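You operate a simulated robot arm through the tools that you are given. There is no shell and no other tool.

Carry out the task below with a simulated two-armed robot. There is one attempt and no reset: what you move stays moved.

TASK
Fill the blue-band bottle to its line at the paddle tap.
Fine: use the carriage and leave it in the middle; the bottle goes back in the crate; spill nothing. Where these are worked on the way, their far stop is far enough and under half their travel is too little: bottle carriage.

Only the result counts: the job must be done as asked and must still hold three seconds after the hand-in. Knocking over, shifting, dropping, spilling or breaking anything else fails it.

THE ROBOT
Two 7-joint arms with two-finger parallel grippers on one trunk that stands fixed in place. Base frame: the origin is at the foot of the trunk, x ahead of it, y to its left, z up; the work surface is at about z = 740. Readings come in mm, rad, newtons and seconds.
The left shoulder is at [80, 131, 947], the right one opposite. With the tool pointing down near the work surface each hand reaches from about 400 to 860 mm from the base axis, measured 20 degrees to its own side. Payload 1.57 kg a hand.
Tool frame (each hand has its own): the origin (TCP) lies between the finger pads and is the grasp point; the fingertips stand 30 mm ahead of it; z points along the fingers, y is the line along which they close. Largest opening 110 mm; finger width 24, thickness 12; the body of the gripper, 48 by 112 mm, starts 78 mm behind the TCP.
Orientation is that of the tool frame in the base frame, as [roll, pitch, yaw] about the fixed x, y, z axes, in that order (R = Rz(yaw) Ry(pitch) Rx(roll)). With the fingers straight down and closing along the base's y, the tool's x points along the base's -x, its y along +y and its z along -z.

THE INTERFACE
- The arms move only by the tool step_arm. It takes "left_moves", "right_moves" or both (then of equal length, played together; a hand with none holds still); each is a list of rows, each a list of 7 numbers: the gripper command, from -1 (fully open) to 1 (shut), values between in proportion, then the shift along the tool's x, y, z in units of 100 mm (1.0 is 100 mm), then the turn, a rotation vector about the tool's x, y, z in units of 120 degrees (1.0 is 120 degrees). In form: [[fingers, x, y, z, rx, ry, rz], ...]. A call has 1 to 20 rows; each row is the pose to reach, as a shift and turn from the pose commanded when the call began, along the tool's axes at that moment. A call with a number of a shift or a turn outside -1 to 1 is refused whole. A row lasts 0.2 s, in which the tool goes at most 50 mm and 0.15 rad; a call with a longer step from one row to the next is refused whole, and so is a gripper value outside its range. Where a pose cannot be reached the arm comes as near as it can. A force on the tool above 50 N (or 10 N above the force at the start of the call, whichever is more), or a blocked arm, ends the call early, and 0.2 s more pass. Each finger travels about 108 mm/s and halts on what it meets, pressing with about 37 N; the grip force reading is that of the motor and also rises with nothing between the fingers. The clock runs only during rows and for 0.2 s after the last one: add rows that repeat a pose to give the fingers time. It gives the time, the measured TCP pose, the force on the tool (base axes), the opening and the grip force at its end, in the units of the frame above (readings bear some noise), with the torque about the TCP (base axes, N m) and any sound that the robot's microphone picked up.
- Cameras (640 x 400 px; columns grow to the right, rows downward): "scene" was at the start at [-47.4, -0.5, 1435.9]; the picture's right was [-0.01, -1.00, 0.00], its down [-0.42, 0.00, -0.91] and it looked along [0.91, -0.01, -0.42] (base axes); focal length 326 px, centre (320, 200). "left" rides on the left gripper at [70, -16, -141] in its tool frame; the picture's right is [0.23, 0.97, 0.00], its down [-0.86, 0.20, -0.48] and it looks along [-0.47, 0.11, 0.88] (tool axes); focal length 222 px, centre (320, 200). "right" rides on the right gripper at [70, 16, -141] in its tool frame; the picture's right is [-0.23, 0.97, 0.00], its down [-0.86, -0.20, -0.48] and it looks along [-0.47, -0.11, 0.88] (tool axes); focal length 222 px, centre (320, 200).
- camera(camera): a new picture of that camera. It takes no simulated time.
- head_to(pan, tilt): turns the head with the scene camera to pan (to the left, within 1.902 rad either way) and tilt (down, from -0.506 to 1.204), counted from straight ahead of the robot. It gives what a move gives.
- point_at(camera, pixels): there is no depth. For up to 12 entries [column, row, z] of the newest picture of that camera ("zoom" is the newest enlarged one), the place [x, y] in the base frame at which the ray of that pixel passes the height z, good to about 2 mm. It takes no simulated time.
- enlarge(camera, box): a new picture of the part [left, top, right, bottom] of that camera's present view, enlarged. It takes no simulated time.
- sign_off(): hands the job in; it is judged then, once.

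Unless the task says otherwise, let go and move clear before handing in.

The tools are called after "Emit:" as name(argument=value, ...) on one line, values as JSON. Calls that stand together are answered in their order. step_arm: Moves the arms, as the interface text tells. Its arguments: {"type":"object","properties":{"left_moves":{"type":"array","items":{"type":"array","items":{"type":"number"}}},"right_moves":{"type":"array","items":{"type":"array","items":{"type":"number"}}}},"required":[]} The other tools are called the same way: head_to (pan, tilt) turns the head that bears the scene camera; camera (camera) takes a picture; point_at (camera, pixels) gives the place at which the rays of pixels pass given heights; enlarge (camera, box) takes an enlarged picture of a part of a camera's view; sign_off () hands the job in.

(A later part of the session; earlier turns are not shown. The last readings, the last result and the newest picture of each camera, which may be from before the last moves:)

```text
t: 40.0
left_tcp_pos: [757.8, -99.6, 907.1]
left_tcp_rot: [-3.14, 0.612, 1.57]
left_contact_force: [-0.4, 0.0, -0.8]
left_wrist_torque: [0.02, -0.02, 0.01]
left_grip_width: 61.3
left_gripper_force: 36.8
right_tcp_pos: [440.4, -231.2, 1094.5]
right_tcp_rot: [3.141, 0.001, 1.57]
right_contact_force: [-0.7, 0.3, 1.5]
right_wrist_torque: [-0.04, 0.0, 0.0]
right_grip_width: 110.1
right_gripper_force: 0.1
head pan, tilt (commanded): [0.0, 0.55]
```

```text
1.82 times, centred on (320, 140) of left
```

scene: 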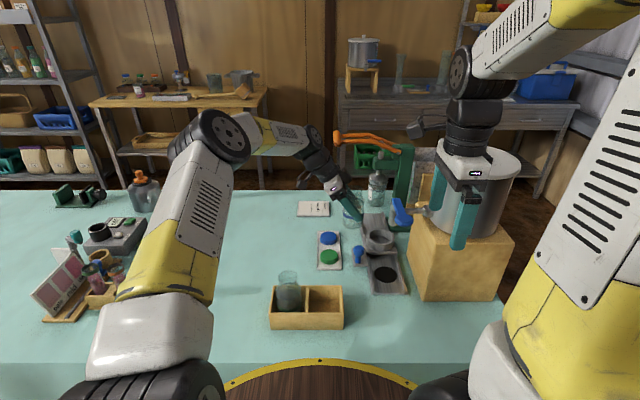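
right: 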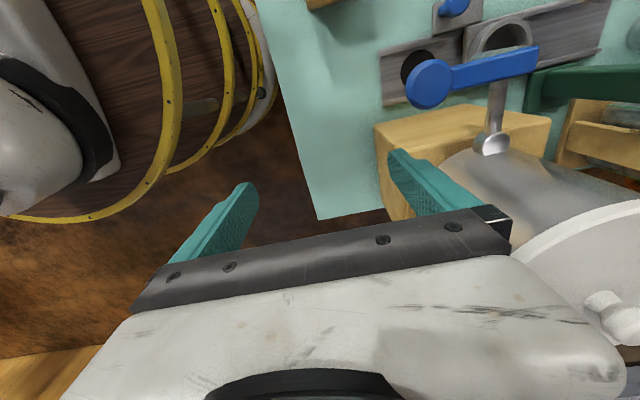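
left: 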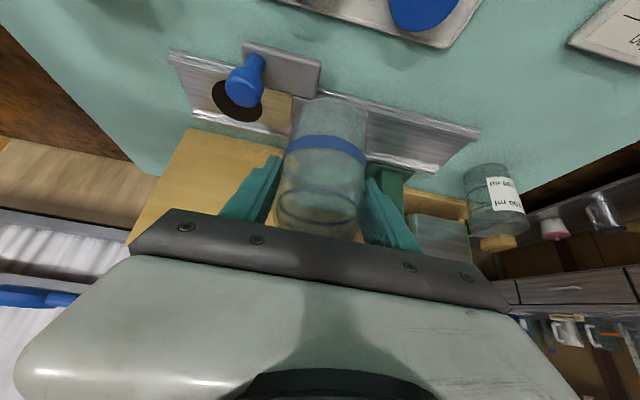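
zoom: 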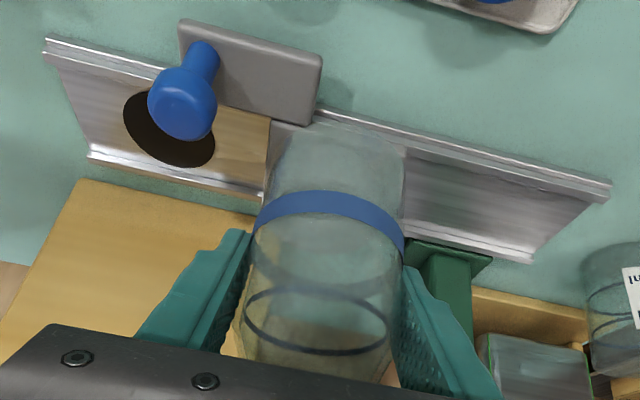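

I'll get the ring centre from the scene view and the carriage plate edges from the left view.

Emit:
point_at(camera="scene", pixels=[[380.6, 236.4, 790], [380.6, 236.4, 798], [380.6, 236.4, 806], [366.6, 254, 771], [397, 254, 771], [362.5, 235, 771], [398.4, 248.4, 771], [358.0, 238.5, 815], [359, 230, 815], [384, 270, 748]])

Emit:
point_at(camera="left", pixels=[[290.3, 118, 771], [366.2, 131.8, 771], [292, 97, 771], [364, 108, 771], [237, 102, 748], [245, 85, 815]])

Emit:
point_at(camera="right", pixels=[[506.5, 30, 790], [506.5, 30, 798], [464.5, 28, 771], [523, 12.5, 771], [464, 50, 771]])

```text
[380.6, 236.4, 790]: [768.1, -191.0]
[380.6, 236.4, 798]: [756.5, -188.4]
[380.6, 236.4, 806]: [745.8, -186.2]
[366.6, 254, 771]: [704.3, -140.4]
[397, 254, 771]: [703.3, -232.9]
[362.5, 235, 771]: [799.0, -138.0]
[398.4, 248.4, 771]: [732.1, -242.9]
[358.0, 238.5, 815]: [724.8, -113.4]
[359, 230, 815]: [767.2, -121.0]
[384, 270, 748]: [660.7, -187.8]
```

```text
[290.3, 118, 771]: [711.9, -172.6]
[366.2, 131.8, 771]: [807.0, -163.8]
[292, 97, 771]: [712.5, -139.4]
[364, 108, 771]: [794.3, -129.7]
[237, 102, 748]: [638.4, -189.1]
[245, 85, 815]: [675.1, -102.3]
```

```text
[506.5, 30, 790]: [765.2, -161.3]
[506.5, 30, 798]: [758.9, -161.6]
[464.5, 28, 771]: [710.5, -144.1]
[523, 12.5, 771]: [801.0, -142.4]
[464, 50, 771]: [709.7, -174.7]
```

Estimates agree on a ring centre of about (757,-188). I'm moving the bottle 88 mm in -y to sit above it, then will check.

Emit:
step_arm(left_moves=[[0.4, -0.18, 0, 0.126, 0, 0, 0], [0.4, -0.36, 0, 0.252, 0, 0, 0], [0.4, -0.54, 0, 0.378, 0, 0, 0], [0.4, -0.722, 0, 0.504, 0, 0, 0], [0.4, -0.722, 0, 0.504, 0, 0, 0]])

Emit:
camera(camera="left")

Emit:
enlarge(camera="scene", box=[340, 185, 420, 265])

Emit:
enlarge(camera="right", box=[400, 0, 560, 110])

```text
t: 41.2
left_tcp_pos: [756.4, -187.4, 905.7]
left_tcp_rot: [-3.141, 0.61, 1.572]
left_contact_force: [-1.2, -0.1, -1.1]
left_wrist_torque: [0.0, 0.02, 0.02]
left_grip_width: 61.2
left_gripper_force: 37.1
right_tcp_pos: [440.7, -230.8, 1092.2]
right_tcp_rot: [-3.14, -0.001, 1.569]
right_contact_force: [-0.5, 0.2, -0.5]
right_wrist_torque: [0.02, 0.01, 0.01]
right_grip_width: 110.1
right_gripper_force: 0.0
head pan, tilt (commanded): [0.0, 0.55]
```

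```text
taken
```

left: 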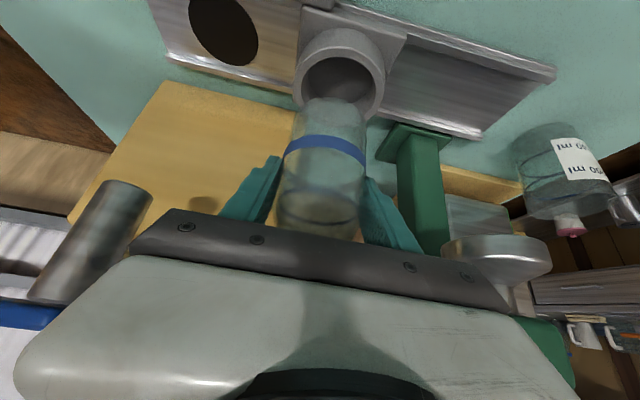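

```text
5.00 times, centred on (380, 225) of scene
```

zoom: 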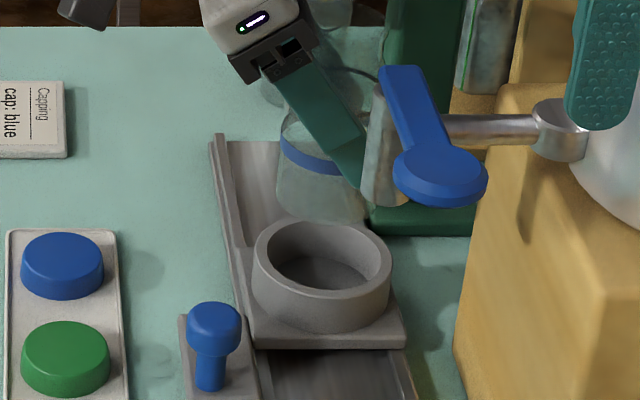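

```text
3.64 times, centred on (480, 55) of right
```

zoom: 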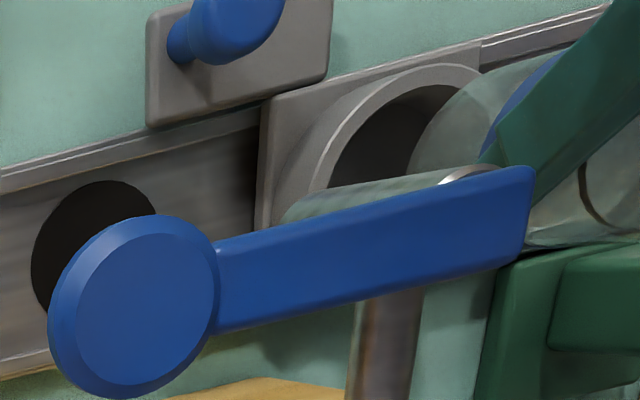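

The left camera now sees the ring mouth at (340,75) and the bottle's base just in front of it. I'll zoom and compare their x positions.

Emit:
enlarge(camera="left", box=[270, 0, 410, 180])

Emit:
point_at(camera="left", pixels=[[340, 72, 798], [340, 72, 790], [340, 72, 805], [295, 72, 798], [384, 72, 798], [327, 105, 842], [293, 108, 842], [366, 108, 842]])

```text
2.22 times, centred on (340, 90) of left
```

zoom: 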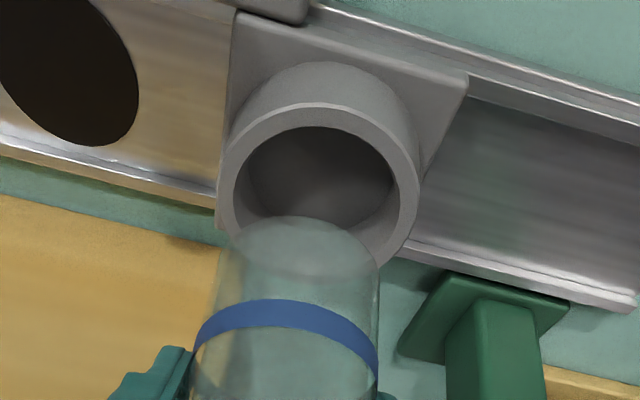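

```text
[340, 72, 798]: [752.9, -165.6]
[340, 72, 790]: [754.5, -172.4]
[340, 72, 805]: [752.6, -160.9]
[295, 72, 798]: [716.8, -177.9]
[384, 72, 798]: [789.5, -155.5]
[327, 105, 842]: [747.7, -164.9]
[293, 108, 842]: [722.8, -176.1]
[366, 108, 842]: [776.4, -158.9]
```

Refining with the ellipse centres read from the zoom: ring at left px (338.9,83.7), bottle base at about (331.4,125.6).

Emit:
point_at(camera="left", pixels=[[338.9, 83.7, 794], [338.9, 83.7, 798], [338.9, 83.7, 802], [331.4, 125.6, 838], [331.4, 125.6, 842], [331.4, 125.6, 846], [294.3, 83.7, 798], [384.6, 83.7, 798]])

```text
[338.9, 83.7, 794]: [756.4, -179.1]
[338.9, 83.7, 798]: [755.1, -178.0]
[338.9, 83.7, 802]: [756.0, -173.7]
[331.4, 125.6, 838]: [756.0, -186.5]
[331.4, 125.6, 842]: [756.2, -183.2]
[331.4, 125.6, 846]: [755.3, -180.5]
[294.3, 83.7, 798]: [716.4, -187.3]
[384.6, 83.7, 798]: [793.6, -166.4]
```

x agrees to within 1 mm (755.6 vs 755.8), and the scene view puts y within about 2 mm. I'm lowering 38 mm to just above the rim and re-checking.

Emit:
step_arm(left_moves=[[0.4, 0.057, 0, 0.082, 0, 0, 0], [0.4, 0.115, 0, 0.164, 0, 0, 0], [0.4, 0.172, 0, 0.246, 0, 0, 0], [0.4, 0.218, 0, 0.312, 0, 0, 0], [0.4, 0.218, 0, 0.312, 0, 0, 0]])

Emit:
enlarge(camera="left", box=[250, 0, 430, 220])

Emit:
enlarge(camera="scene", box=[350, 205, 410, 260])

Emit:
enlarge(camera="right", box=[400, 0, 560, 110])

```text
t: 42.4
left_tcp_pos: [756.1, -186.8, 867.5]
left_tcp_rot: [-3.141, 0.611, 1.572]
left_contact_force: [-0.6, 0.3, -1.4]
left_wrist_torque: [0.01, 0.06, 0.01]
left_grip_width: 61.2
left_gripper_force: 37.1
right_tcp_pos: [440.4, -231.1, 1092.2]
right_tcp_rot: [3.141, 0.001, 1.571]
right_contact_force: [-0.2, -0.3, -0.3]
right_wrist_torque: [0.02, -0.01, -0.05]
right_grip_width: 110.2
right_gripper_force: 0.1
head pan, tilt (commanded): [0.0, 0.55]
```

```text
1.82 times, centred on (340, 110) of left
```

zoom: 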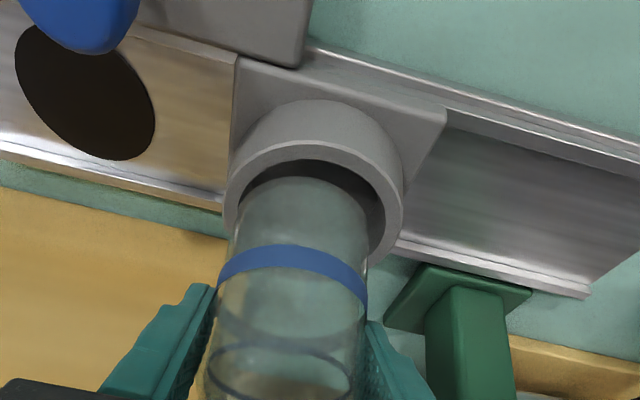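

```text
7.27 times, centred on (380, 232) of scene
```

zoom: 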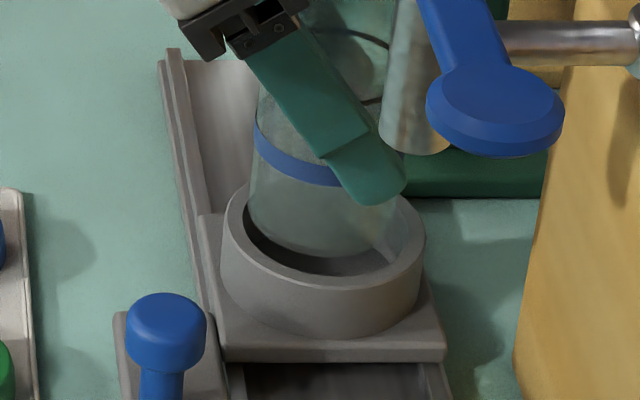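

```text
3.64 times, centred on (480, 55) of right
```

zoom: 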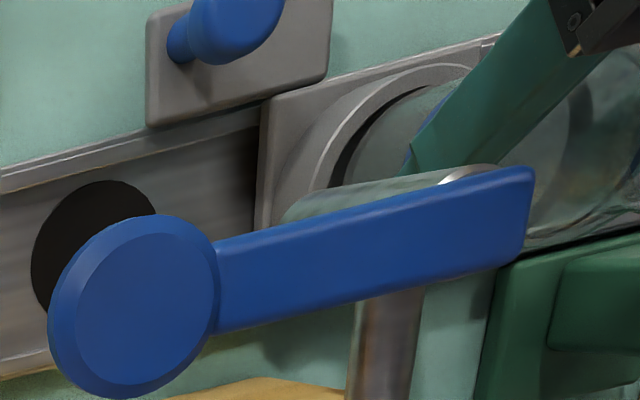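

From above, the bottle base looks centred in the ring's inner edge. I'll verify the gaps numerically from a fresh left picture.

Emit:
camera(camera="left")

Emit:
enlarge(camera="left", box=[280, 60, 390, 170])

Emit:
enlarge(camera="scene", box=[362, 220, 402, 250])

```text
taken
```

left: 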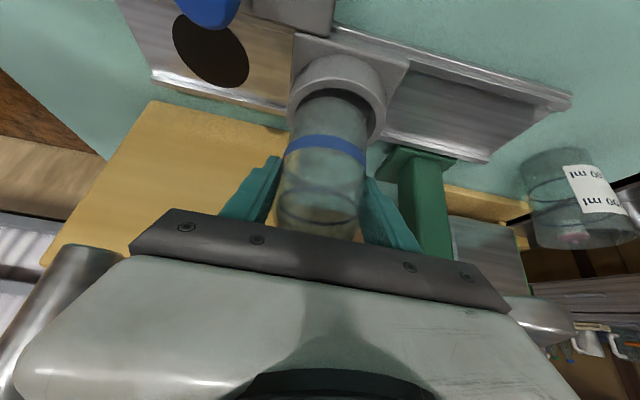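

```text
3.64 times, centred on (335, 115) of left
```

zoom: 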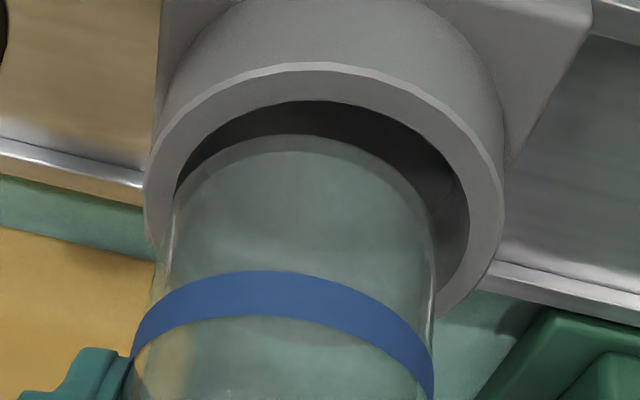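

```text
13.33 times, centred on (382, 235) of scene
```

zoom: 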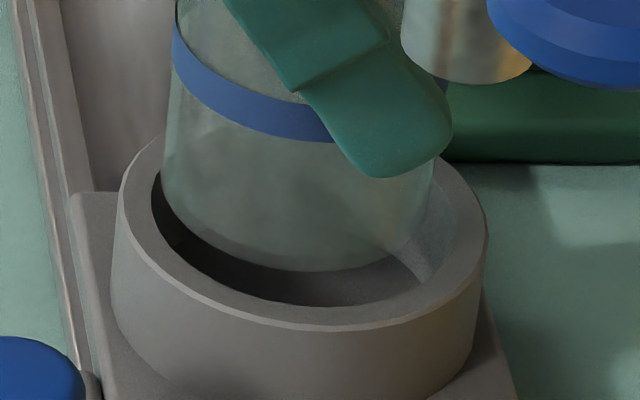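

The left view shows the bottle about 3–4 mm toward -x of the ring's centre, and y is within about 2 mm. I'll nudge +3 mm in x and -1.5 mm in y, then lower in small steps while watching the force.

Emit:
step_arm(left_moves=[[0.4, -0.012, 0.03, 0.009, 0, 0, 0], [0.4, 0.016, 0.03, 0.05, 0, 0, 0], [0.4, 0.045, 0.03, 0.091, 0, 0, 0], [0.4, 0.045, 0.03, 0.091, 0, 0, 0]])

Emit:
enlarge(camera="left", box=[280, 60, 390, 170])

Emit:
enlarge(camera="scene", box=[362, 220, 402, 250])

```text
t: 43.4
left_tcp_pos: [759.1, -187.8, 858.5]
left_tcp_rot: [-3.141, 0.61, 1.569]
left_contact_force: [0.3, 0.1, -2.1]
left_wrist_torque: [0.02, -0.02, -0.02]
left_grip_width: 60.9
left_gripper_force: 37.4
right_tcp_pos: [439.6, -230.3, 1093.3]
right_tcp_rot: [3.141, 0.001, 1.571]
right_contact_force: [-0.5, 0.0, 0.0]
right_wrist_torque: [-0.01, 0.01, 0.01]
right_grip_width: 110.1
right_gripper_force: 0.1
head pan, tilt (commanded): [0.0, 0.55]
```

```text
3.64 times, centred on (335, 115) of left
```

zoom: 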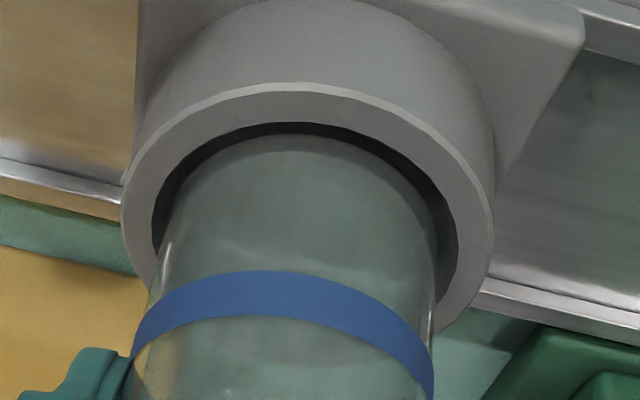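

```text
13.33 times, centred on (382, 235) of scene
```

zoom: 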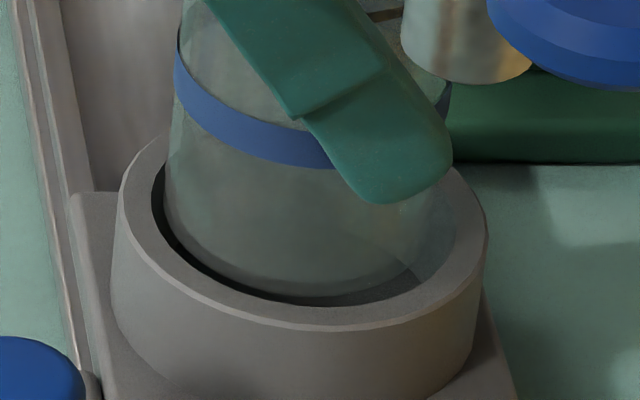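

Both views show the bottle well centred, entering the ring without force. I'll continue down in small steps.

Emit:
step_arm(left_moves=[[0.4, 0.023, 0, 0.033, 0, 0, 0], [0.4, 0.046, 0, 0.066, 0, 0, 0], [0.4, 0.069, 0, 0.098, 0, 0, 0], [0.4, 0.069, 0, 0.098, 0, 0, 0]])

Emit:
step_arm(left_moves=[[0.4, 0.012, 0, 0.016, 0, 0, 0], [0.4, 0.023, 0, 0.033, 0, 0, 0], [0.4, 0.023, 0, 0.033, 0, 0, 0]])

Emit:
step_arm(left_moves=[[0.4, 0.012, 0, 0.016, 0, 0, 0], [0.4, 0.023, 0, 0.033, 0, 0, 0], [0.4, 0.023, 0, 0.033, 0, 0, 0]])

Emit:
enlarge(camera="scene", box=[362, 220, 402, 250])

```text
t: 44.4
left_tcp_pos: [760.4, -190.5, 845.1]
left_tcp_rot: [-3.141, 0.611, 1.569]
left_contact_force: [0.1, 0.1, -1.8]
left_wrist_torque: [0.03, -0.02, 0.03]
left_grip_width: 61.2
left_gripper_force: 36.9
right_tcp_pos: [440.5, -231.8, 1093.1]
right_tcp_rot: [-3.141, -0.001, 1.571]
right_contact_force: [0.1, -0.5, -0.5]
right_wrist_torque: [-0.01, 0.02, 0.02]
right_grip_width: 109.8
right_gripper_force: 0.1
head pan, tilt (commanded): [0.0, 0.55]
```

```text
t: 45.2
left_tcp_pos: [759.1, -189.5, 842.0]
left_tcp_rot: [3.141, 0.612, 1.572]
left_contact_force: [-0.5, 0.2, -1.1]
left_wrist_torque: [0.02, 0.01, -0.06]
left_grip_width: 61.0
left_gripper_force: 36.9
right_tcp_pos: [440.0, -231.7, 1092.8]
right_tcp_rot: [-3.141, 0.0, 1.571]
right_contact_force: [0.2, -0.3, -0.4]
right_wrist_torque: [-0.02, 0.01, -0.03]
right_grip_width: 110.0
right_gripper_force: 0.0
head pan, tilt (commanded): [0.0, 0.55]
```

```text
t: 46.0
left_tcp_pos: [759.2, -189.5, 838.3]
left_tcp_rot: [-3.141, 0.611, 1.571]
left_contact_force: [0.3, -0.4, -1.3]
left_wrist_torque: [0.03, -0.02, -0.03]
left_grip_width: 61.0
left_gripper_force: 37.0
right_tcp_pos: [440.7, -231.9, 1093.7]
right_tcp_rot: [-3.14, 0.0, 1.572]
right_contact_force: [0.7, -0.1, -0.9]
right_wrist_torque: [-0.01, -0.02, -0.01]
right_grip_width: 110.2
right_gripper_force: 0.1
head pan, tilt (commanded): [0.0, 0.55]
```

```text
13.33 times, centred on (382, 235) of scene
```

zoom: 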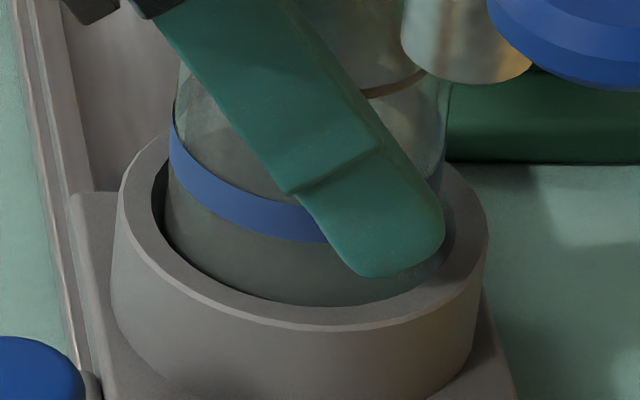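

No contact yet at TCP z=838 (base ≈773). I'm continuing with 2 mm steps.

Emit:
step_arm(left_moves=[[0.4, 0.006, 0, 0.008, 0, 0, 0], [0.4, 0.012, 0, 0.016, 0, 0, 0], [0.4, 0.012, 0, 0.016, 0, 0, 0]])

Emit:
step_arm(left_moves=[[0.4, 0.006, 0, 0.008, 0, 0, 0], [0.4, 0.012, 0, 0.016, 0, 0, 0], [0.4, 0.012, 0, 0.016, 0, 0, 0]])

```text
t: 46.8
left_tcp_pos: [758.7, -189.3, 835.6]
left_tcp_rot: [3.141, 0.61, 1.571]
left_contact_force: [-0.2, -0.5, -1.0]
left_wrist_torque: [0.0, -0.03, -0.03]
left_grip_width: 61.1
left_gripper_force: 37.3
right_tcp_pos: [440.1, -231.9, 1093.8]
right_tcp_rot: [-3.141, 0.0, 1.571]
right_contact_force: [-0.4, 0.2, -0.4]
right_wrist_torque: [-0.02, 0.0, -0.01]
right_grip_width: 110.2
right_gripper_force: 0.2
head pan, tilt (commanded): [0.0, 0.55]
```

```text
t: 47.6
left_tcp_pos: [758.5, -188.0, 834.4]
left_tcp_rot: [-3.141, 0.611, 1.571]
left_contact_force: [0.3, -0.3, -1.0]
left_wrist_torque: [0.02, -0.05, 0.04]
left_grip_width: 61.0
left_gripper_force: 37.1
right_tcp_pos: [439.4, -230.5, 1094.5]
right_tcp_rot: [-3.14, 0.0, 1.572]
right_contact_force: [-0.3, 0.4, -0.4]
right_wrist_torque: [-0.02, 0.0, 0.03]
right_grip_width: 110.2
right_gripper_force: 0.1
head pan, tilt (commanded): [0.0, 0.55]
```

Emit:
step_arm(left_moves=[[0.4, 0.006, 0, 0.008, 0, 0, 0], [0.4, 0.012, 0, 0.016, 0, 0, 0], [0.4, 0.012, 0, 0.016, 0, 0, 0]])

Emit:
step_arm(left_moves=[[0.4, 0.006, 0, 0.008, 0, 0, 0], [0.4, 0.012, 0, 0.016, 0, 0, 0], [0.4, 0.012, 0, 0.016, 0, 0, 0]])

Emit:
enlarge(camera="scene", box=[362, 220, 402, 250])

Emit:
enlarge(camera="left", box=[270, 50, 400, 180])

```text
t: 48.4
left_tcp_pos: [759.4, -189.0, 833.0]
left_tcp_rot: [3.14, 0.614, 1.571]
left_contact_force: [-1.2, 2.2, 11.1]
left_wrist_torque: [0.31, 0.38, -0.06]
left_grip_width: 61.3
left_gripper_force: 37.4
right_tcp_pos: [439.4, -231.4, 1093.0]
right_tcp_rot: [3.142, 0.0, 1.569]
right_contact_force: [-0.1, 0.0, -0.3]
right_wrist_torque: [0.0, 0.01, 0.04]
right_grip_width: 110.1
right_gripper_force: 0.1
head pan, tilt (commanded): [0.0, 0.55]
```

```text
t: 49.2
left_tcp_pos: [759.3, -189.4, 832.8]
left_tcp_rot: [3.137, 0.614, 1.571]
left_contact_force: [-1.2, 3.4, 31.4]
left_wrist_torque: [0.25, 0.64, -0.04]
left_grip_width: 61.3
left_gripper_force: 37.0
right_tcp_pos: [438.8, -231.0, 1094.3]
right_tcp_rot: [3.141, -0.001, 1.57]
right_contact_force: [0.0, -0.4, -0.6]
right_wrist_torque: [0.0, 0.01, -0.01]
right_grip_width: 109.9
right_gripper_force: 0.1
head pan, tilt (commanded): [0.0, 0.55]
```

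```text
13.33 times, centred on (382, 235) of scene
```

zoom: 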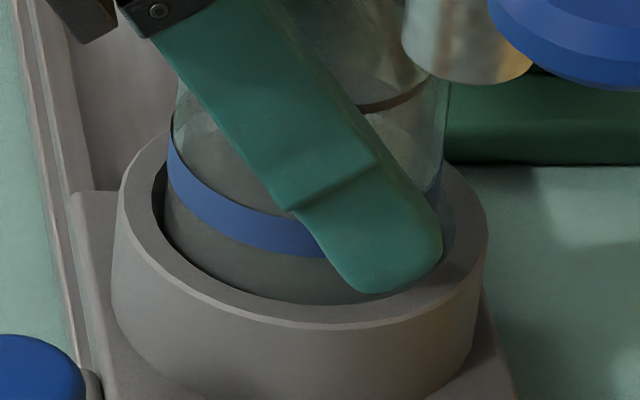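

```text
3.08 times, centred on (335, 115) of left
```

zoom: 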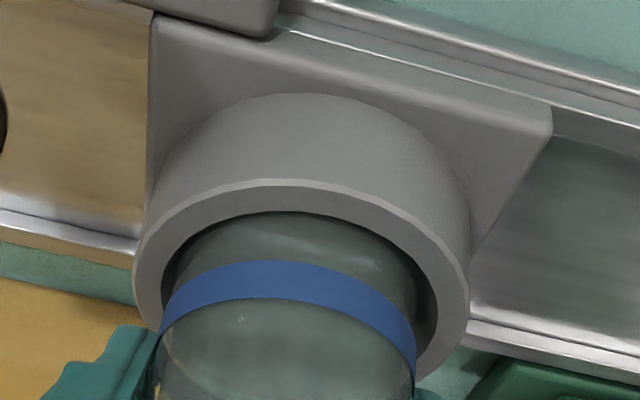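

Contact at TCP z≈833 means the bottle is seated on the carriage floor (base ≈768). I'm relieving the press and opening the fingers.

Emit:
step_arm(left_moves=[[0.4, -0.009, 0, -0.012, 0, 0, 0], [0.4, -0.018, 0, -0.026, 0, 0, 0], [0.4, -0.018, 0, -0.026, 0, 0, 0]])

Emit:
step_arm(left_moves=[[-0.2, 0, 0, 0, 0, 0, 0], [-0.5, 0, 0, 0, 0, 0, 0], [-0.9, 0, 0, 0, 0, 0, 0], [-0.9, 0, 0, 0, 0, 0, 0]])

Emit:
enlarge(camera="scene", box=[340, 195, 420, 265])

Emit:
camera(camera="left")

```text
t: 50.0
left_tcp_pos: [758.8, -188.8, 832.1]
left_tcp_rot: [3.14, 0.609, 1.571]
left_contact_force: [1.6, -0.2, 13.9]
left_wrist_torque: [-0.43, -0.16, 0.01]
left_grip_width: 61.1
left_gripper_force: 36.9
right_tcp_pos: [440.1, -232.0, 1092.8]
right_tcp_rot: [-3.141, 0.001, 1.57]
right_contact_force: [-0.8, 0.1, 0.2]
right_wrist_torque: [0.04, 0.0, 0.0]
right_grip_width: 110.1
right_gripper_force: 0.0
head pan, tilt (commanded): [0.0, 0.55]
```

```text
t: 51.0
left_tcp_pos: [758.2, -190.1, 832.5]
left_tcp_rot: [3.141, 0.612, 1.57]
left_contact_force: [-0.3, 0.4, 0.9]
left_wrist_torque: [-0.05, 0.02, 0.01]
left_grip_width: 104.6
left_gripper_force: 0.1
right_tcp_pos: [440.5, -231.9, 1092.2]
right_tcp_rot: [-3.141, 0.0, 1.57]
right_contact_force: [0.0, -0.2, -0.1]
right_wrist_torque: [0.02, 0.02, 0.0]
right_grip_width: 109.9
right_gripper_force: 0.1
head pan, tilt (commanded): [0.0, 0.55]
```

```text
5.71 times, centred on (380, 230) of scene
```

zoom: 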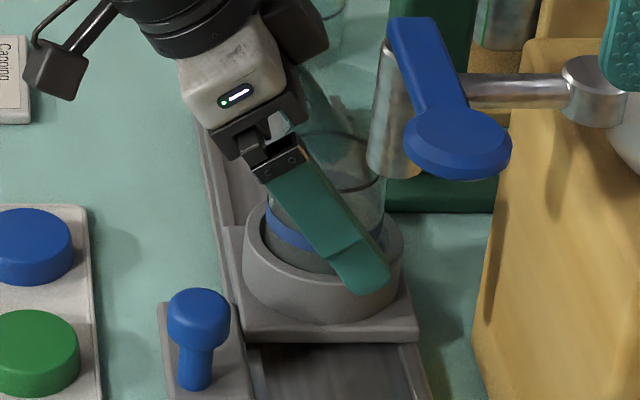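

```text
taken
```

left: 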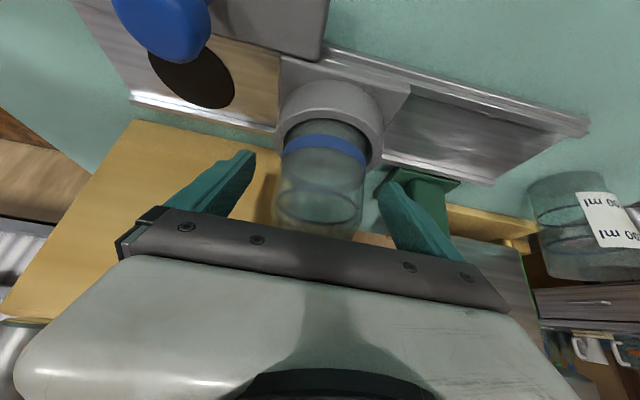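

Released; the bottle stands in the carriage. I'm retreating the left hand along its finger axis.

Emit:
step_arm(left_moves=[[-0.9, 0, 0, -0.2, 0, 0, 0], [-0.9, 0, 0, -0.45, 0, 0, 0], [-0.9, 0, 0, -0.7, 0, 0, 0], [-0.9, 0, 0, -1.0, 0, 0, 0]])

Emit:
step_arm(left_moves=[[-0.9, 0, 0, -0.25, 0, 0, 0], [-0.9, 0, 0, -0.5, 0, 0, 0], [-0.9, 0, 0, -0.75, 0, 0, 0], [-0.9, 0, 0, -0.75, 0, 0, 0]])

Emit:
camera(camera="left")

Emit:
enlarge(camera="scene", box=[340, 185, 420, 265])

Emit:
camera(camera="right")

```text
t: 52.0
left_tcp_pos: [758.8, -130.5, 916.3]
left_tcp_rot: [3.141, 0.612, 1.57]
left_contact_force: [0.4, -0.7, -0.4]
left_wrist_torque: [-0.02, 0.02, -0.02]
left_grip_width: 104.2
left_gripper_force: 0.1
right_tcp_pos: [440.6, -231.9, 1093.0]
right_tcp_rot: [3.141, 0.002, 1.57]
right_contact_force: [-0.3, 0.1, -0.5]
right_wrist_torque: [0.0, 0.01, 0.02]
right_grip_width: 110.2
right_gripper_force: 0.1
head pan, tilt (commanded): [0.0, 0.55]
```

```text
t: 53.0
left_tcp_pos: [758.0, -88.1, 976.0]
left_tcp_rot: [-3.141, 0.609, 1.569]
left_contact_force: [1.3, -0.2, 0.5]
left_wrist_torque: [0.02, 0.01, 0.01]
left_grip_width: 104.5
left_gripper_force: 0.0
right_tcp_pos: [440.2, -230.5, 1092.9]
right_tcp_rot: [-3.142, 0.002, 1.571]
right_contact_force: [0.6, -0.7, -0.6]
right_wrist_torque: [0.0, -0.03, 0.01]
right_grip_width: 109.9
right_gripper_force: 0.1
head pan, tilt (commanded): [0.0, 0.55]
```

```text
taken
```

left: 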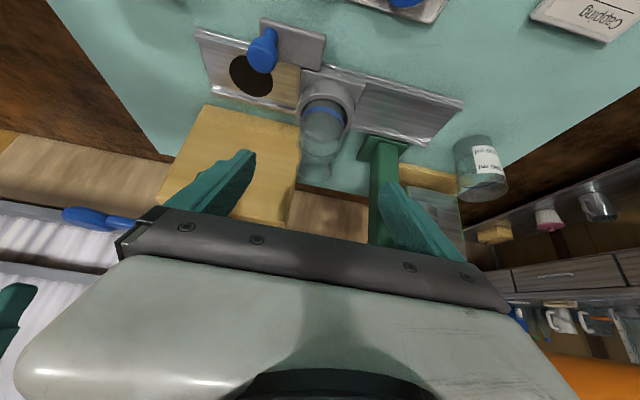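

```text
5.00 times, centred on (380, 225) of scene
```

zoom: 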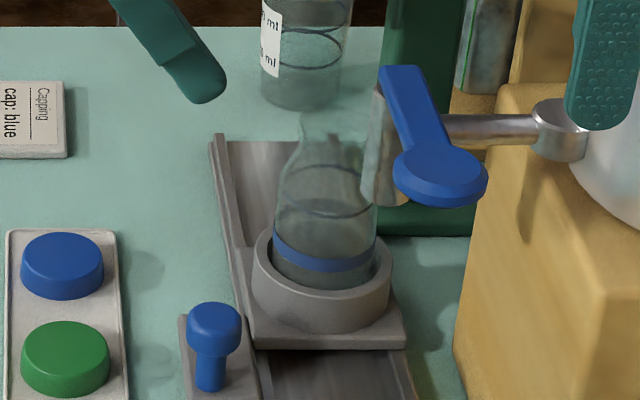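

```text
taken
```

right: 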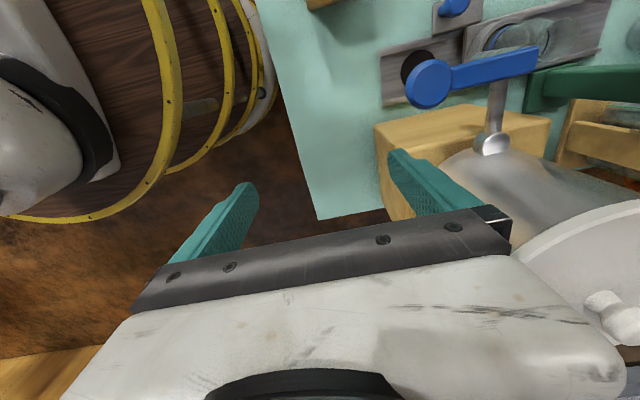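

The bottle stands in the carriage ring. Now I'll locate the knob precisely using the fresh left and scene views.

Emit:
enlarge(camera="left", box=[230, 0, 350, 110])

Emit:
enlarge(camera="scene", box=[345, 235, 385, 275])

Emit:
camera(camera="scene")

```text
3.64 times, centred on (290, 55) of left
```

zoom: 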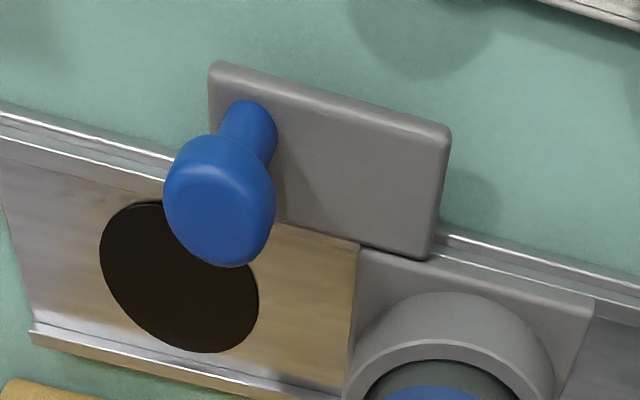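

```text
10.00 times, centred on (365, 255) of scene
```

zoom: 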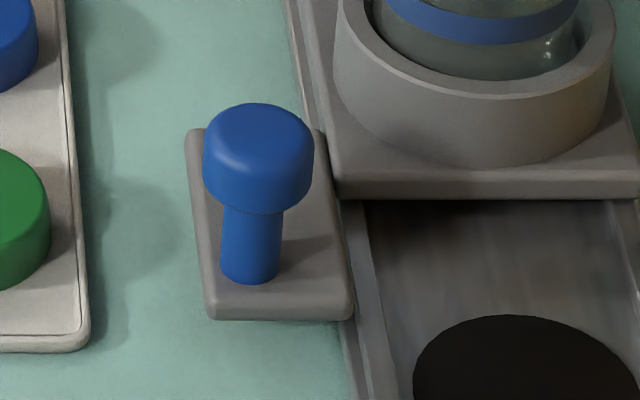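

```text
taken
```

scene: 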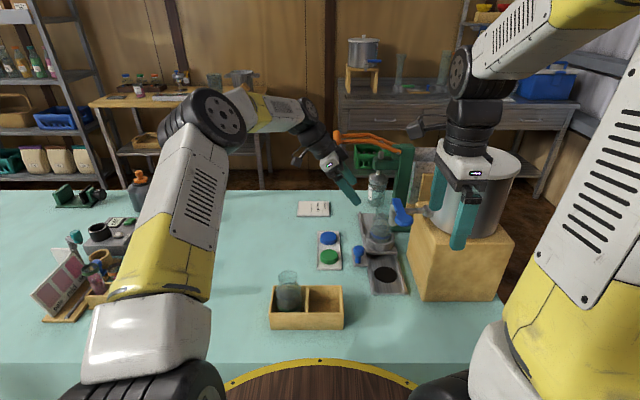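

I'll compute the knob stalk base and cap centre from both views.

Emit:
point_at(camera="left", pixels=[[270.8, 31.6, 765], [270.8, 31.6, 771], [270.8, 31.6, 777], [262.5, 55, 805], [262.5, 55, 812], [262.5, 55, 820], [293, 35, 771]])

Emit:
point_at(camera="scene", pixels=[[357.9, 262.2, 765], [357.9, 262.2, 771], [357.9, 262.2, 777], [358.8, 250, 805], [358.8, 250, 812], [358.8, 250, 820], [351.8, 249, 771], [368, 266, 771]])

```text
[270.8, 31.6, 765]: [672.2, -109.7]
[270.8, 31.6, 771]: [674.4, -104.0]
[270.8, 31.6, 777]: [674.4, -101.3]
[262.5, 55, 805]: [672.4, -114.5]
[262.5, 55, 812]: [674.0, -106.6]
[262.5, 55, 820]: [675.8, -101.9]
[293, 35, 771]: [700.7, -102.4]
```

```text
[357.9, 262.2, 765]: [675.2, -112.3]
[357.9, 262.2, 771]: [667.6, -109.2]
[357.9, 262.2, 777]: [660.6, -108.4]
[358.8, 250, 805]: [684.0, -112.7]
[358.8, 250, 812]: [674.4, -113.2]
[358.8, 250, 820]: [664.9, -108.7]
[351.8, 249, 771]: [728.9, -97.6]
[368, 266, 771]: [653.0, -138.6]
```

The knob is at about (674,-110), with its cap centred near z≈812. I'll move the left hand to a pre-grasp pose behind it and narrow the fingers to about 60 mm.

Emit:
step_arm(left_moves=[[-0.9, 0.2, -0.2, 0.08, 0, 0, 0], [-0.6, 0.4, -0.42, 0.16, 0, 0, 0], [-0.3, 0.6, -0.63, 0.23, 0, 0, 0], [-0.1, 0.787, -0.84, 0.305, 0, 0, 0], [-0.1, 0.787, -0.84, 0.305, 0, 0, 0]])

Emit:
camera(camera="left")

Emit:
enlarge(camera="scene", box=[300, 180, 420, 280])

```text
t: 54.2
left_tcp_pos: [674.7, -40.7, 907.0]
left_tcp_rot: [-3.141, 0.61, 1.57]
left_contact_force: [0.0, 0.1, -0.5]
left_wrist_torque: [0.02, -0.02, 0.02]
left_grip_width: 60.7
left_gripper_force: 0.0
right_tcp_pos: [440.1, -232.0, 1092.5]
right_tcp_rot: [3.141, -0.001, 1.571]
right_contact_force: [0.0, 0.2, -0.1]
right_wrist_torque: [0.01, 0.0, -0.02]
right_grip_width: 110.0
right_gripper_force: 0.1
head pan, tilt (commanded): [0.0, 0.55]
```

```text
taken
```

left: 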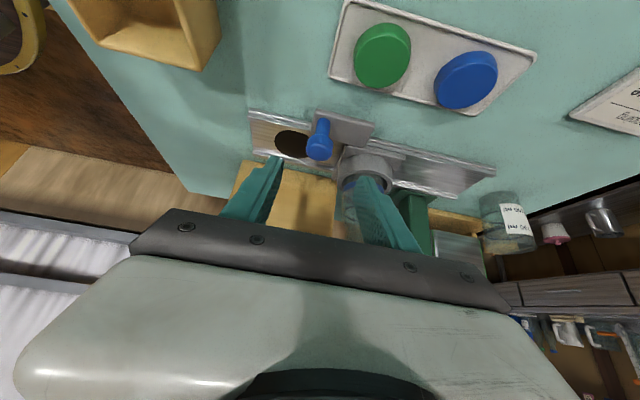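

```text
4.00 times, centred on (360, 230) of scene
```

zoom: 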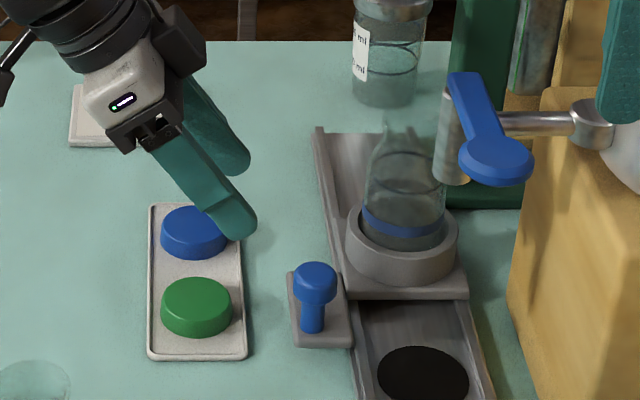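

The knob (319,140) lies right on the finger-axis projection (about (319,148)). I'm advancing 115 mm along the fingers.

Emit:
step_arm(left_moves=[[-0.1, 0, 0, 0.25, 0, 0, 0], [-0.1, 0, 0, 0.5, 0, 0, 0], [-0.1, 0, 0, 0.75, 0, 0, 0], [-0.1, 0, 0, 0.9, 0, 0, 0], [-0.1, 0, 0, 1.0, 0, 0, 0]])

Emit:
camera(camera="left")

Emit:
enlarge(camera="scene", box=[330, 200, 410, 280])

```text
t: 55.4
left_tcp_pos: [674.3, -98.6, 823.3]
left_tcp_rot: [3.141, 0.609, 1.571]
left_contact_force: [0.6, 0.1, 0.2]
left_wrist_torque: [0.01, -0.02, 0.02]
left_grip_width: 60.7
left_gripper_force: 0.2
right_tcp_pos: [440.1, -231.9, 1093.8]
right_tcp_rot: [-3.141, 0.001, 1.571]
right_contact_force: [0.7, 0.7, 0.0]
right_wrist_torque: [0.01, -0.01, 0.0]
right_grip_width: 110.1
right_gripper_force: 0.0
head pan, tilt (commanded): [0.0, 0.55]
```

```text
taken
```

left: 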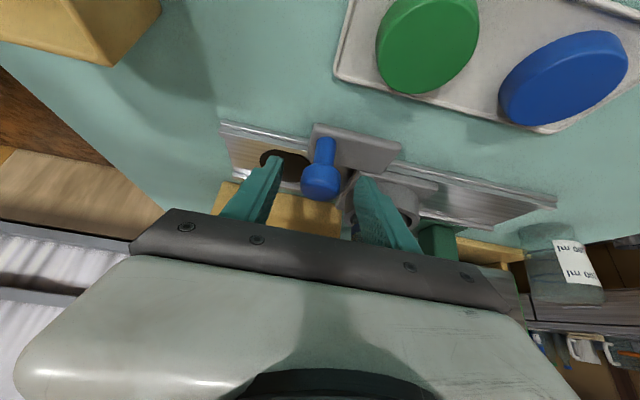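

```text
5.00 times, centred on (370, 240) of scene
```

zoom: 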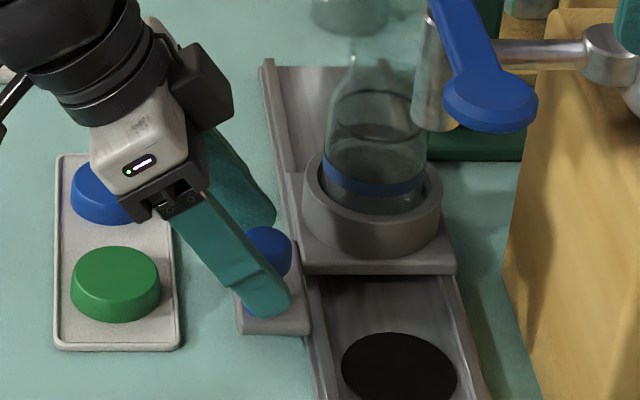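

The fingers straddle the knob. I'm advancing 14 mm more and closing on it.

Emit:
step_arm(left_moves=[[-0.1, 0, 0, 0.08, 0, 0, 0], [-0.1, 0, 0, 0.14, 0, 0, 0], [0.2, 0, 0, 0.14, 0, 0, 0], [0.5, 0, 0, 0.14, 0, 0, 0], [0.8, 0, 0, 0.14, 0, 0, 0], [0.8, 0, 0, 0.14, 0, 0, 0]])

Emit:
camera(camera="left")

Emit:
enlarge(camera="scene", box=[330, 200, 410, 280])

```text
t: 56.8
left_tcp_pos: [673.1, -107.4, 812.7]
left_tcp_rot: [3.141, 0.611, 1.572]
left_contact_force: [2.6, -1.4, -0.2]
left_wrist_torque: [-0.01, -0.02, 0.07]
left_grip_width: 31.3
left_gripper_force: 40.3
right_tcp_pos: [439.9, -231.6, 1093.2]
right_tcp_rot: [-3.141, 0.001, 1.571]
right_contact_force: [0.3, -0.9, 0.3]
right_wrist_torque: [-0.01, -0.04, -0.01]
right_grip_width: 109.8
right_gripper_force: 0.2
head pan, tilt (commanded): [0.0, 0.55]
```

```text
taken
```

left: 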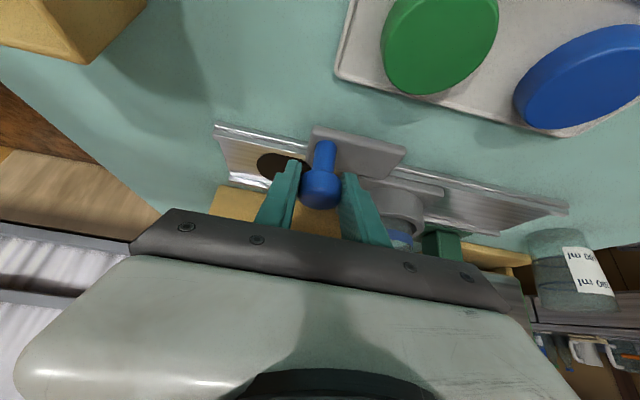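

```text
5.00 times, centred on (370, 240) of scene
```

zoom: 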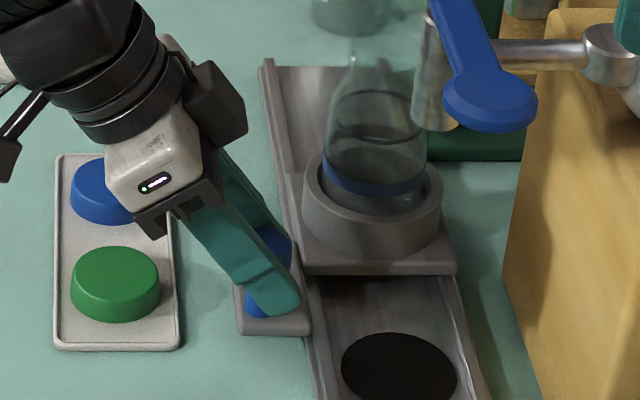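

The knob is gripped (31.3 mm) at the middle position, x≈673. I'm sliding the carriage slowly toward the tap.

Emit:
step_arm(left_moves=[[0.8, 0, -0.03, 0, 0, 0, 0], [0.8, 0, -0.07, 0, 0, 0, 0], [0.8, 0, -0.12, 0, 0, 0, 0], [0.8, 0, -0.18, 0, 0, 0, 0], [0.8, 0, -0.24, 0, 0, 0, 0], [0.8, 0, -0.3, 0, 0, 0, 0], [0.8, 0, -0.36, 0, 0, 0, 0], [0.8, 0, -0.42, 0, 0, 0, 0], [0.8, 0, -0.47, 0, 0, 0, 0], [0.8, 0, -0.5, 0, 0, 0, 0]])

Emit:
enlarge(camera="scene", box=[330, 190, 430, 290])

Emit:
camera(camera="left")

```text
t: 59.0
left_tcp_pos: [624.6, -107.2, 812.7]
left_tcp_rot: [3.142, 0.612, 1.571]
left_contact_force: [1.3, -6.7, -7.2]
left_wrist_torque: [-0.12, -0.19, -0.11]
left_grip_width: 31.6
left_gripper_force: 40.0
right_tcp_pos: [440.4, -231.1, 1094.4]
right_tcp_rot: [3.141, -0.001, 1.571]
right_contact_force: [-0.5, -0.5, 0.7]
right_wrist_torque: [-0.01, -0.02, 0.02]
right_grip_width: 110.2
right_gripper_force: 0.2
head pan, tilt (commanded): [0.0, 0.55]
```

```text
4.00 times, centred on (380, 240) of scene
```

zoom: 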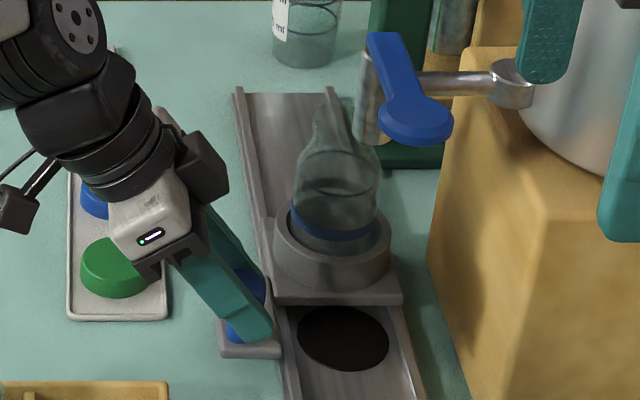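

```text
taken
```

left: 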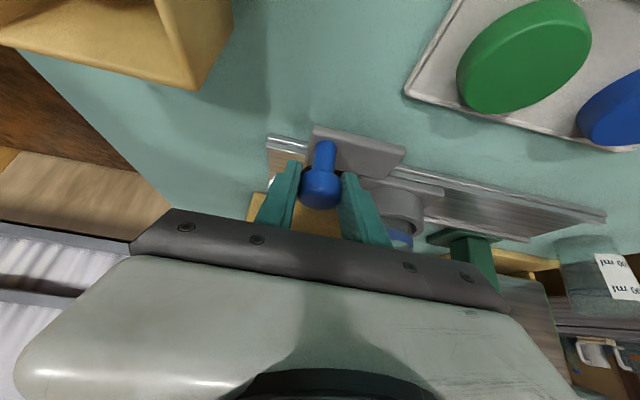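

The carriage follows with the bottle upright. I'm continuing toward the near stop.

Emit:
step_arm(left_moves=[[0.8, 0, -0.03, 0.003, 0, 0, 0], [0.8, 0, -0.07, 0.006, 0, 0, 0], [0.8, 0, -0.12, 0.01, 0, 0, 0], [0.8, 0, -0.18, 0.01, 0, 0, 0], [0.8, 0, -0.24, 0.01, 0, 0, 0], [0.8, 0, -0.3, 0.01, 0, 0, 0], [0.8, 0, -0.36, 0.01, 0, 0, 0], [0.8, 0, -0.42, 0.01, 0, 0, 0], [0.8, 0, -0.47, 0.01, 0, 0, 0], [0.8, 0, -0.5, 0.01, 0, 0, 0]])

Emit:
enlarge(camera="scene", box=[330, 190, 430, 310])

Emit:
camera(camera="left")

Emit:
camera(camera="right")

```text
t: 61.2
left_tcp_pos: [575.2, -107.2, 813.0]
left_tcp_rot: [3.142, 0.611, 1.571]
left_contact_force: [0.4, -1.0, 9.2]
left_wrist_torque: [0.34, 0.28, 0.03]
left_grip_width: 31.7
left_gripper_force: 40.5
right_tcp_pos: [439.2, -231.3, 1093.7]
right_tcp_rot: [-3.14, 0.001, 1.572]
right_contact_force: [-0.3, 0.2, -1.0]
right_wrist_torque: [0.04, 0.0, -0.03]
right_grip_width: 110.0
right_gripper_force: 0.0
head pan, tilt (commanded): [0.0, 0.55]
```

```text
3.33 times, centred on (380, 250) of scene
```

zoom: 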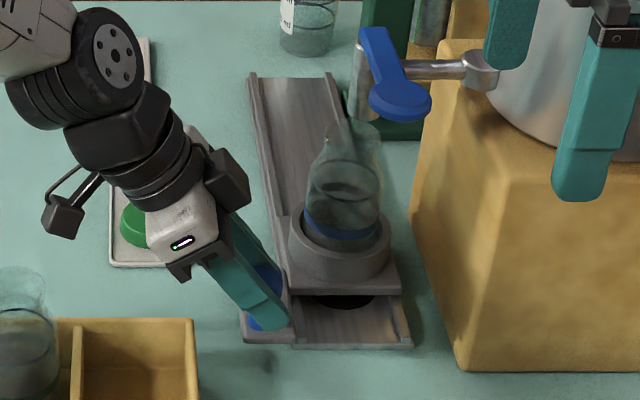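

```text
taken
```

left: 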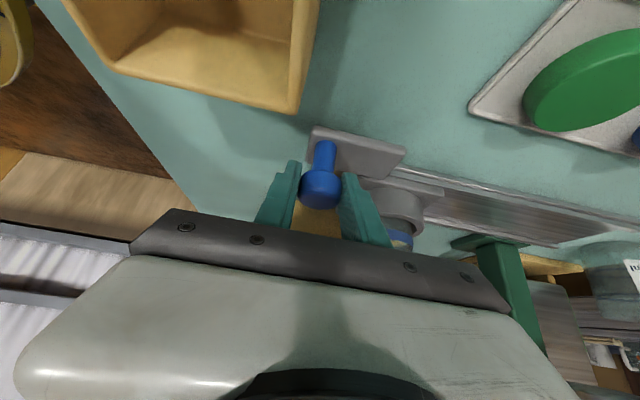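

```text
taken
```

right: 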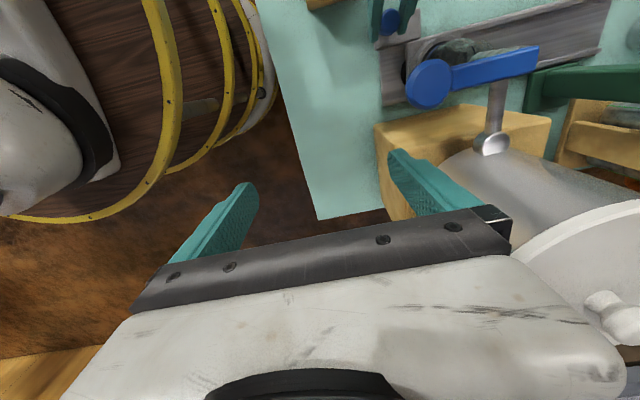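

About 20 mm should remain to the near stop. I'm continuing slowly and watching the force.

Emit:
step_arm(left_moves=[[0.8, 0, -0.03, 0, 0, 0, 0], [0.8, 0, -0.06, 0, 0, 0, 0], [0.8, 0, -0.09, 0, 0, 0, 0], [0.8, 0, -0.12, 0, 0, 0, 0], [0.8, 0, -0.14, 0, 0, 0, 0], [0.8, 0, -0.16, 0, 0, 0, 0]])

Emit:
step_arm(left_moves=[[0.8, 0, -0.02, 0, 0, 0, 0], [0.8, 0, -0.04, 0, 0, 0, 0], [0.8, 0, -0.04, 0, 0, 0, 0]])

Emit:
enlarge(camera="scene", box=[330, 190, 430, 310])

Emit:
camera(camera="right")

```text
t: 62.6
left_tcp_pos: [558.7, -108.2, 812.1]
left_tcp_rot: [-3.141, 0.609, 1.571]
left_contact_force: [-0.8, 3.2, 19.6]
left_wrist_torque: [-0.18, -0.09, 0.03]
left_grip_width: 31.4
left_gripper_force: 40.5
right_tcp_pos: [439.0, -231.1, 1093.4]
right_tcp_rot: [-3.141, -0.001, 1.571]
right_contact_force: [0.0, -0.5, -0.4]
right_wrist_torque: [-0.02, -0.04, 0.03]
right_grip_width: 109.8
right_gripper_force: 0.1
head pan, tilt (commanded): [0.0, 0.55]
```

```text
t: 63.4
left_tcp_pos: [555.1, -106.4, 812.3]
left_tcp_rot: [3.138, 0.611, 1.57]
left_contact_force: [2.0, 1.9, 21.2]
left_wrist_torque: [-0.1, -0.01, 0.01]
left_grip_width: 31.5
left_gripper_force: 40.5
right_tcp_pos: [439.7, -231.4, 1093.3]
right_tcp_rot: [-3.141, 0.0, 1.571]
right_contact_force: [0.0, -0.3, 0.0]
right_wrist_torque: [0.0, 0.03, 0.0]
right_grip_width: 109.9
right_gripper_force: 0.1
head pan, tilt (commanded): [0.0, 0.55]
```

```text
3.33 times, centred on (380, 250) of scene
```

zoom: 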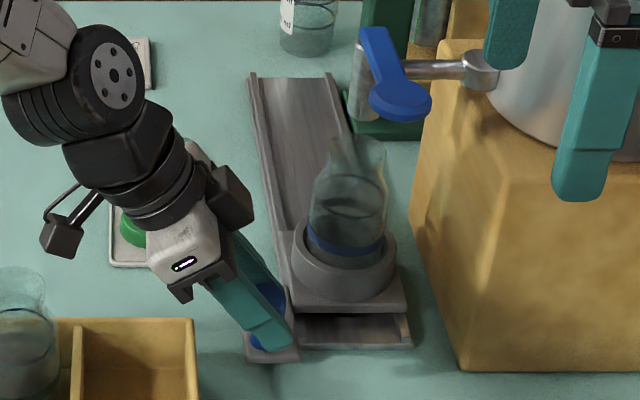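

```text
taken
```

right: 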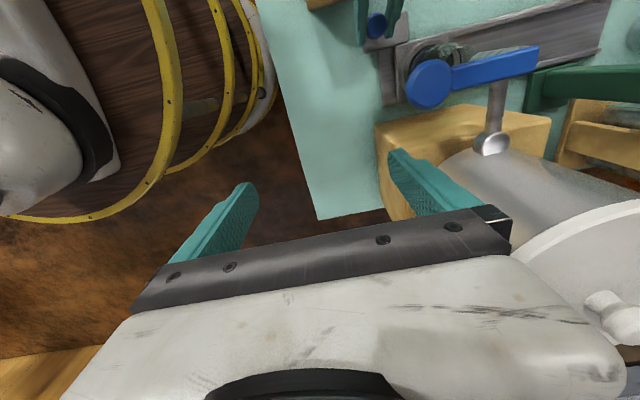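

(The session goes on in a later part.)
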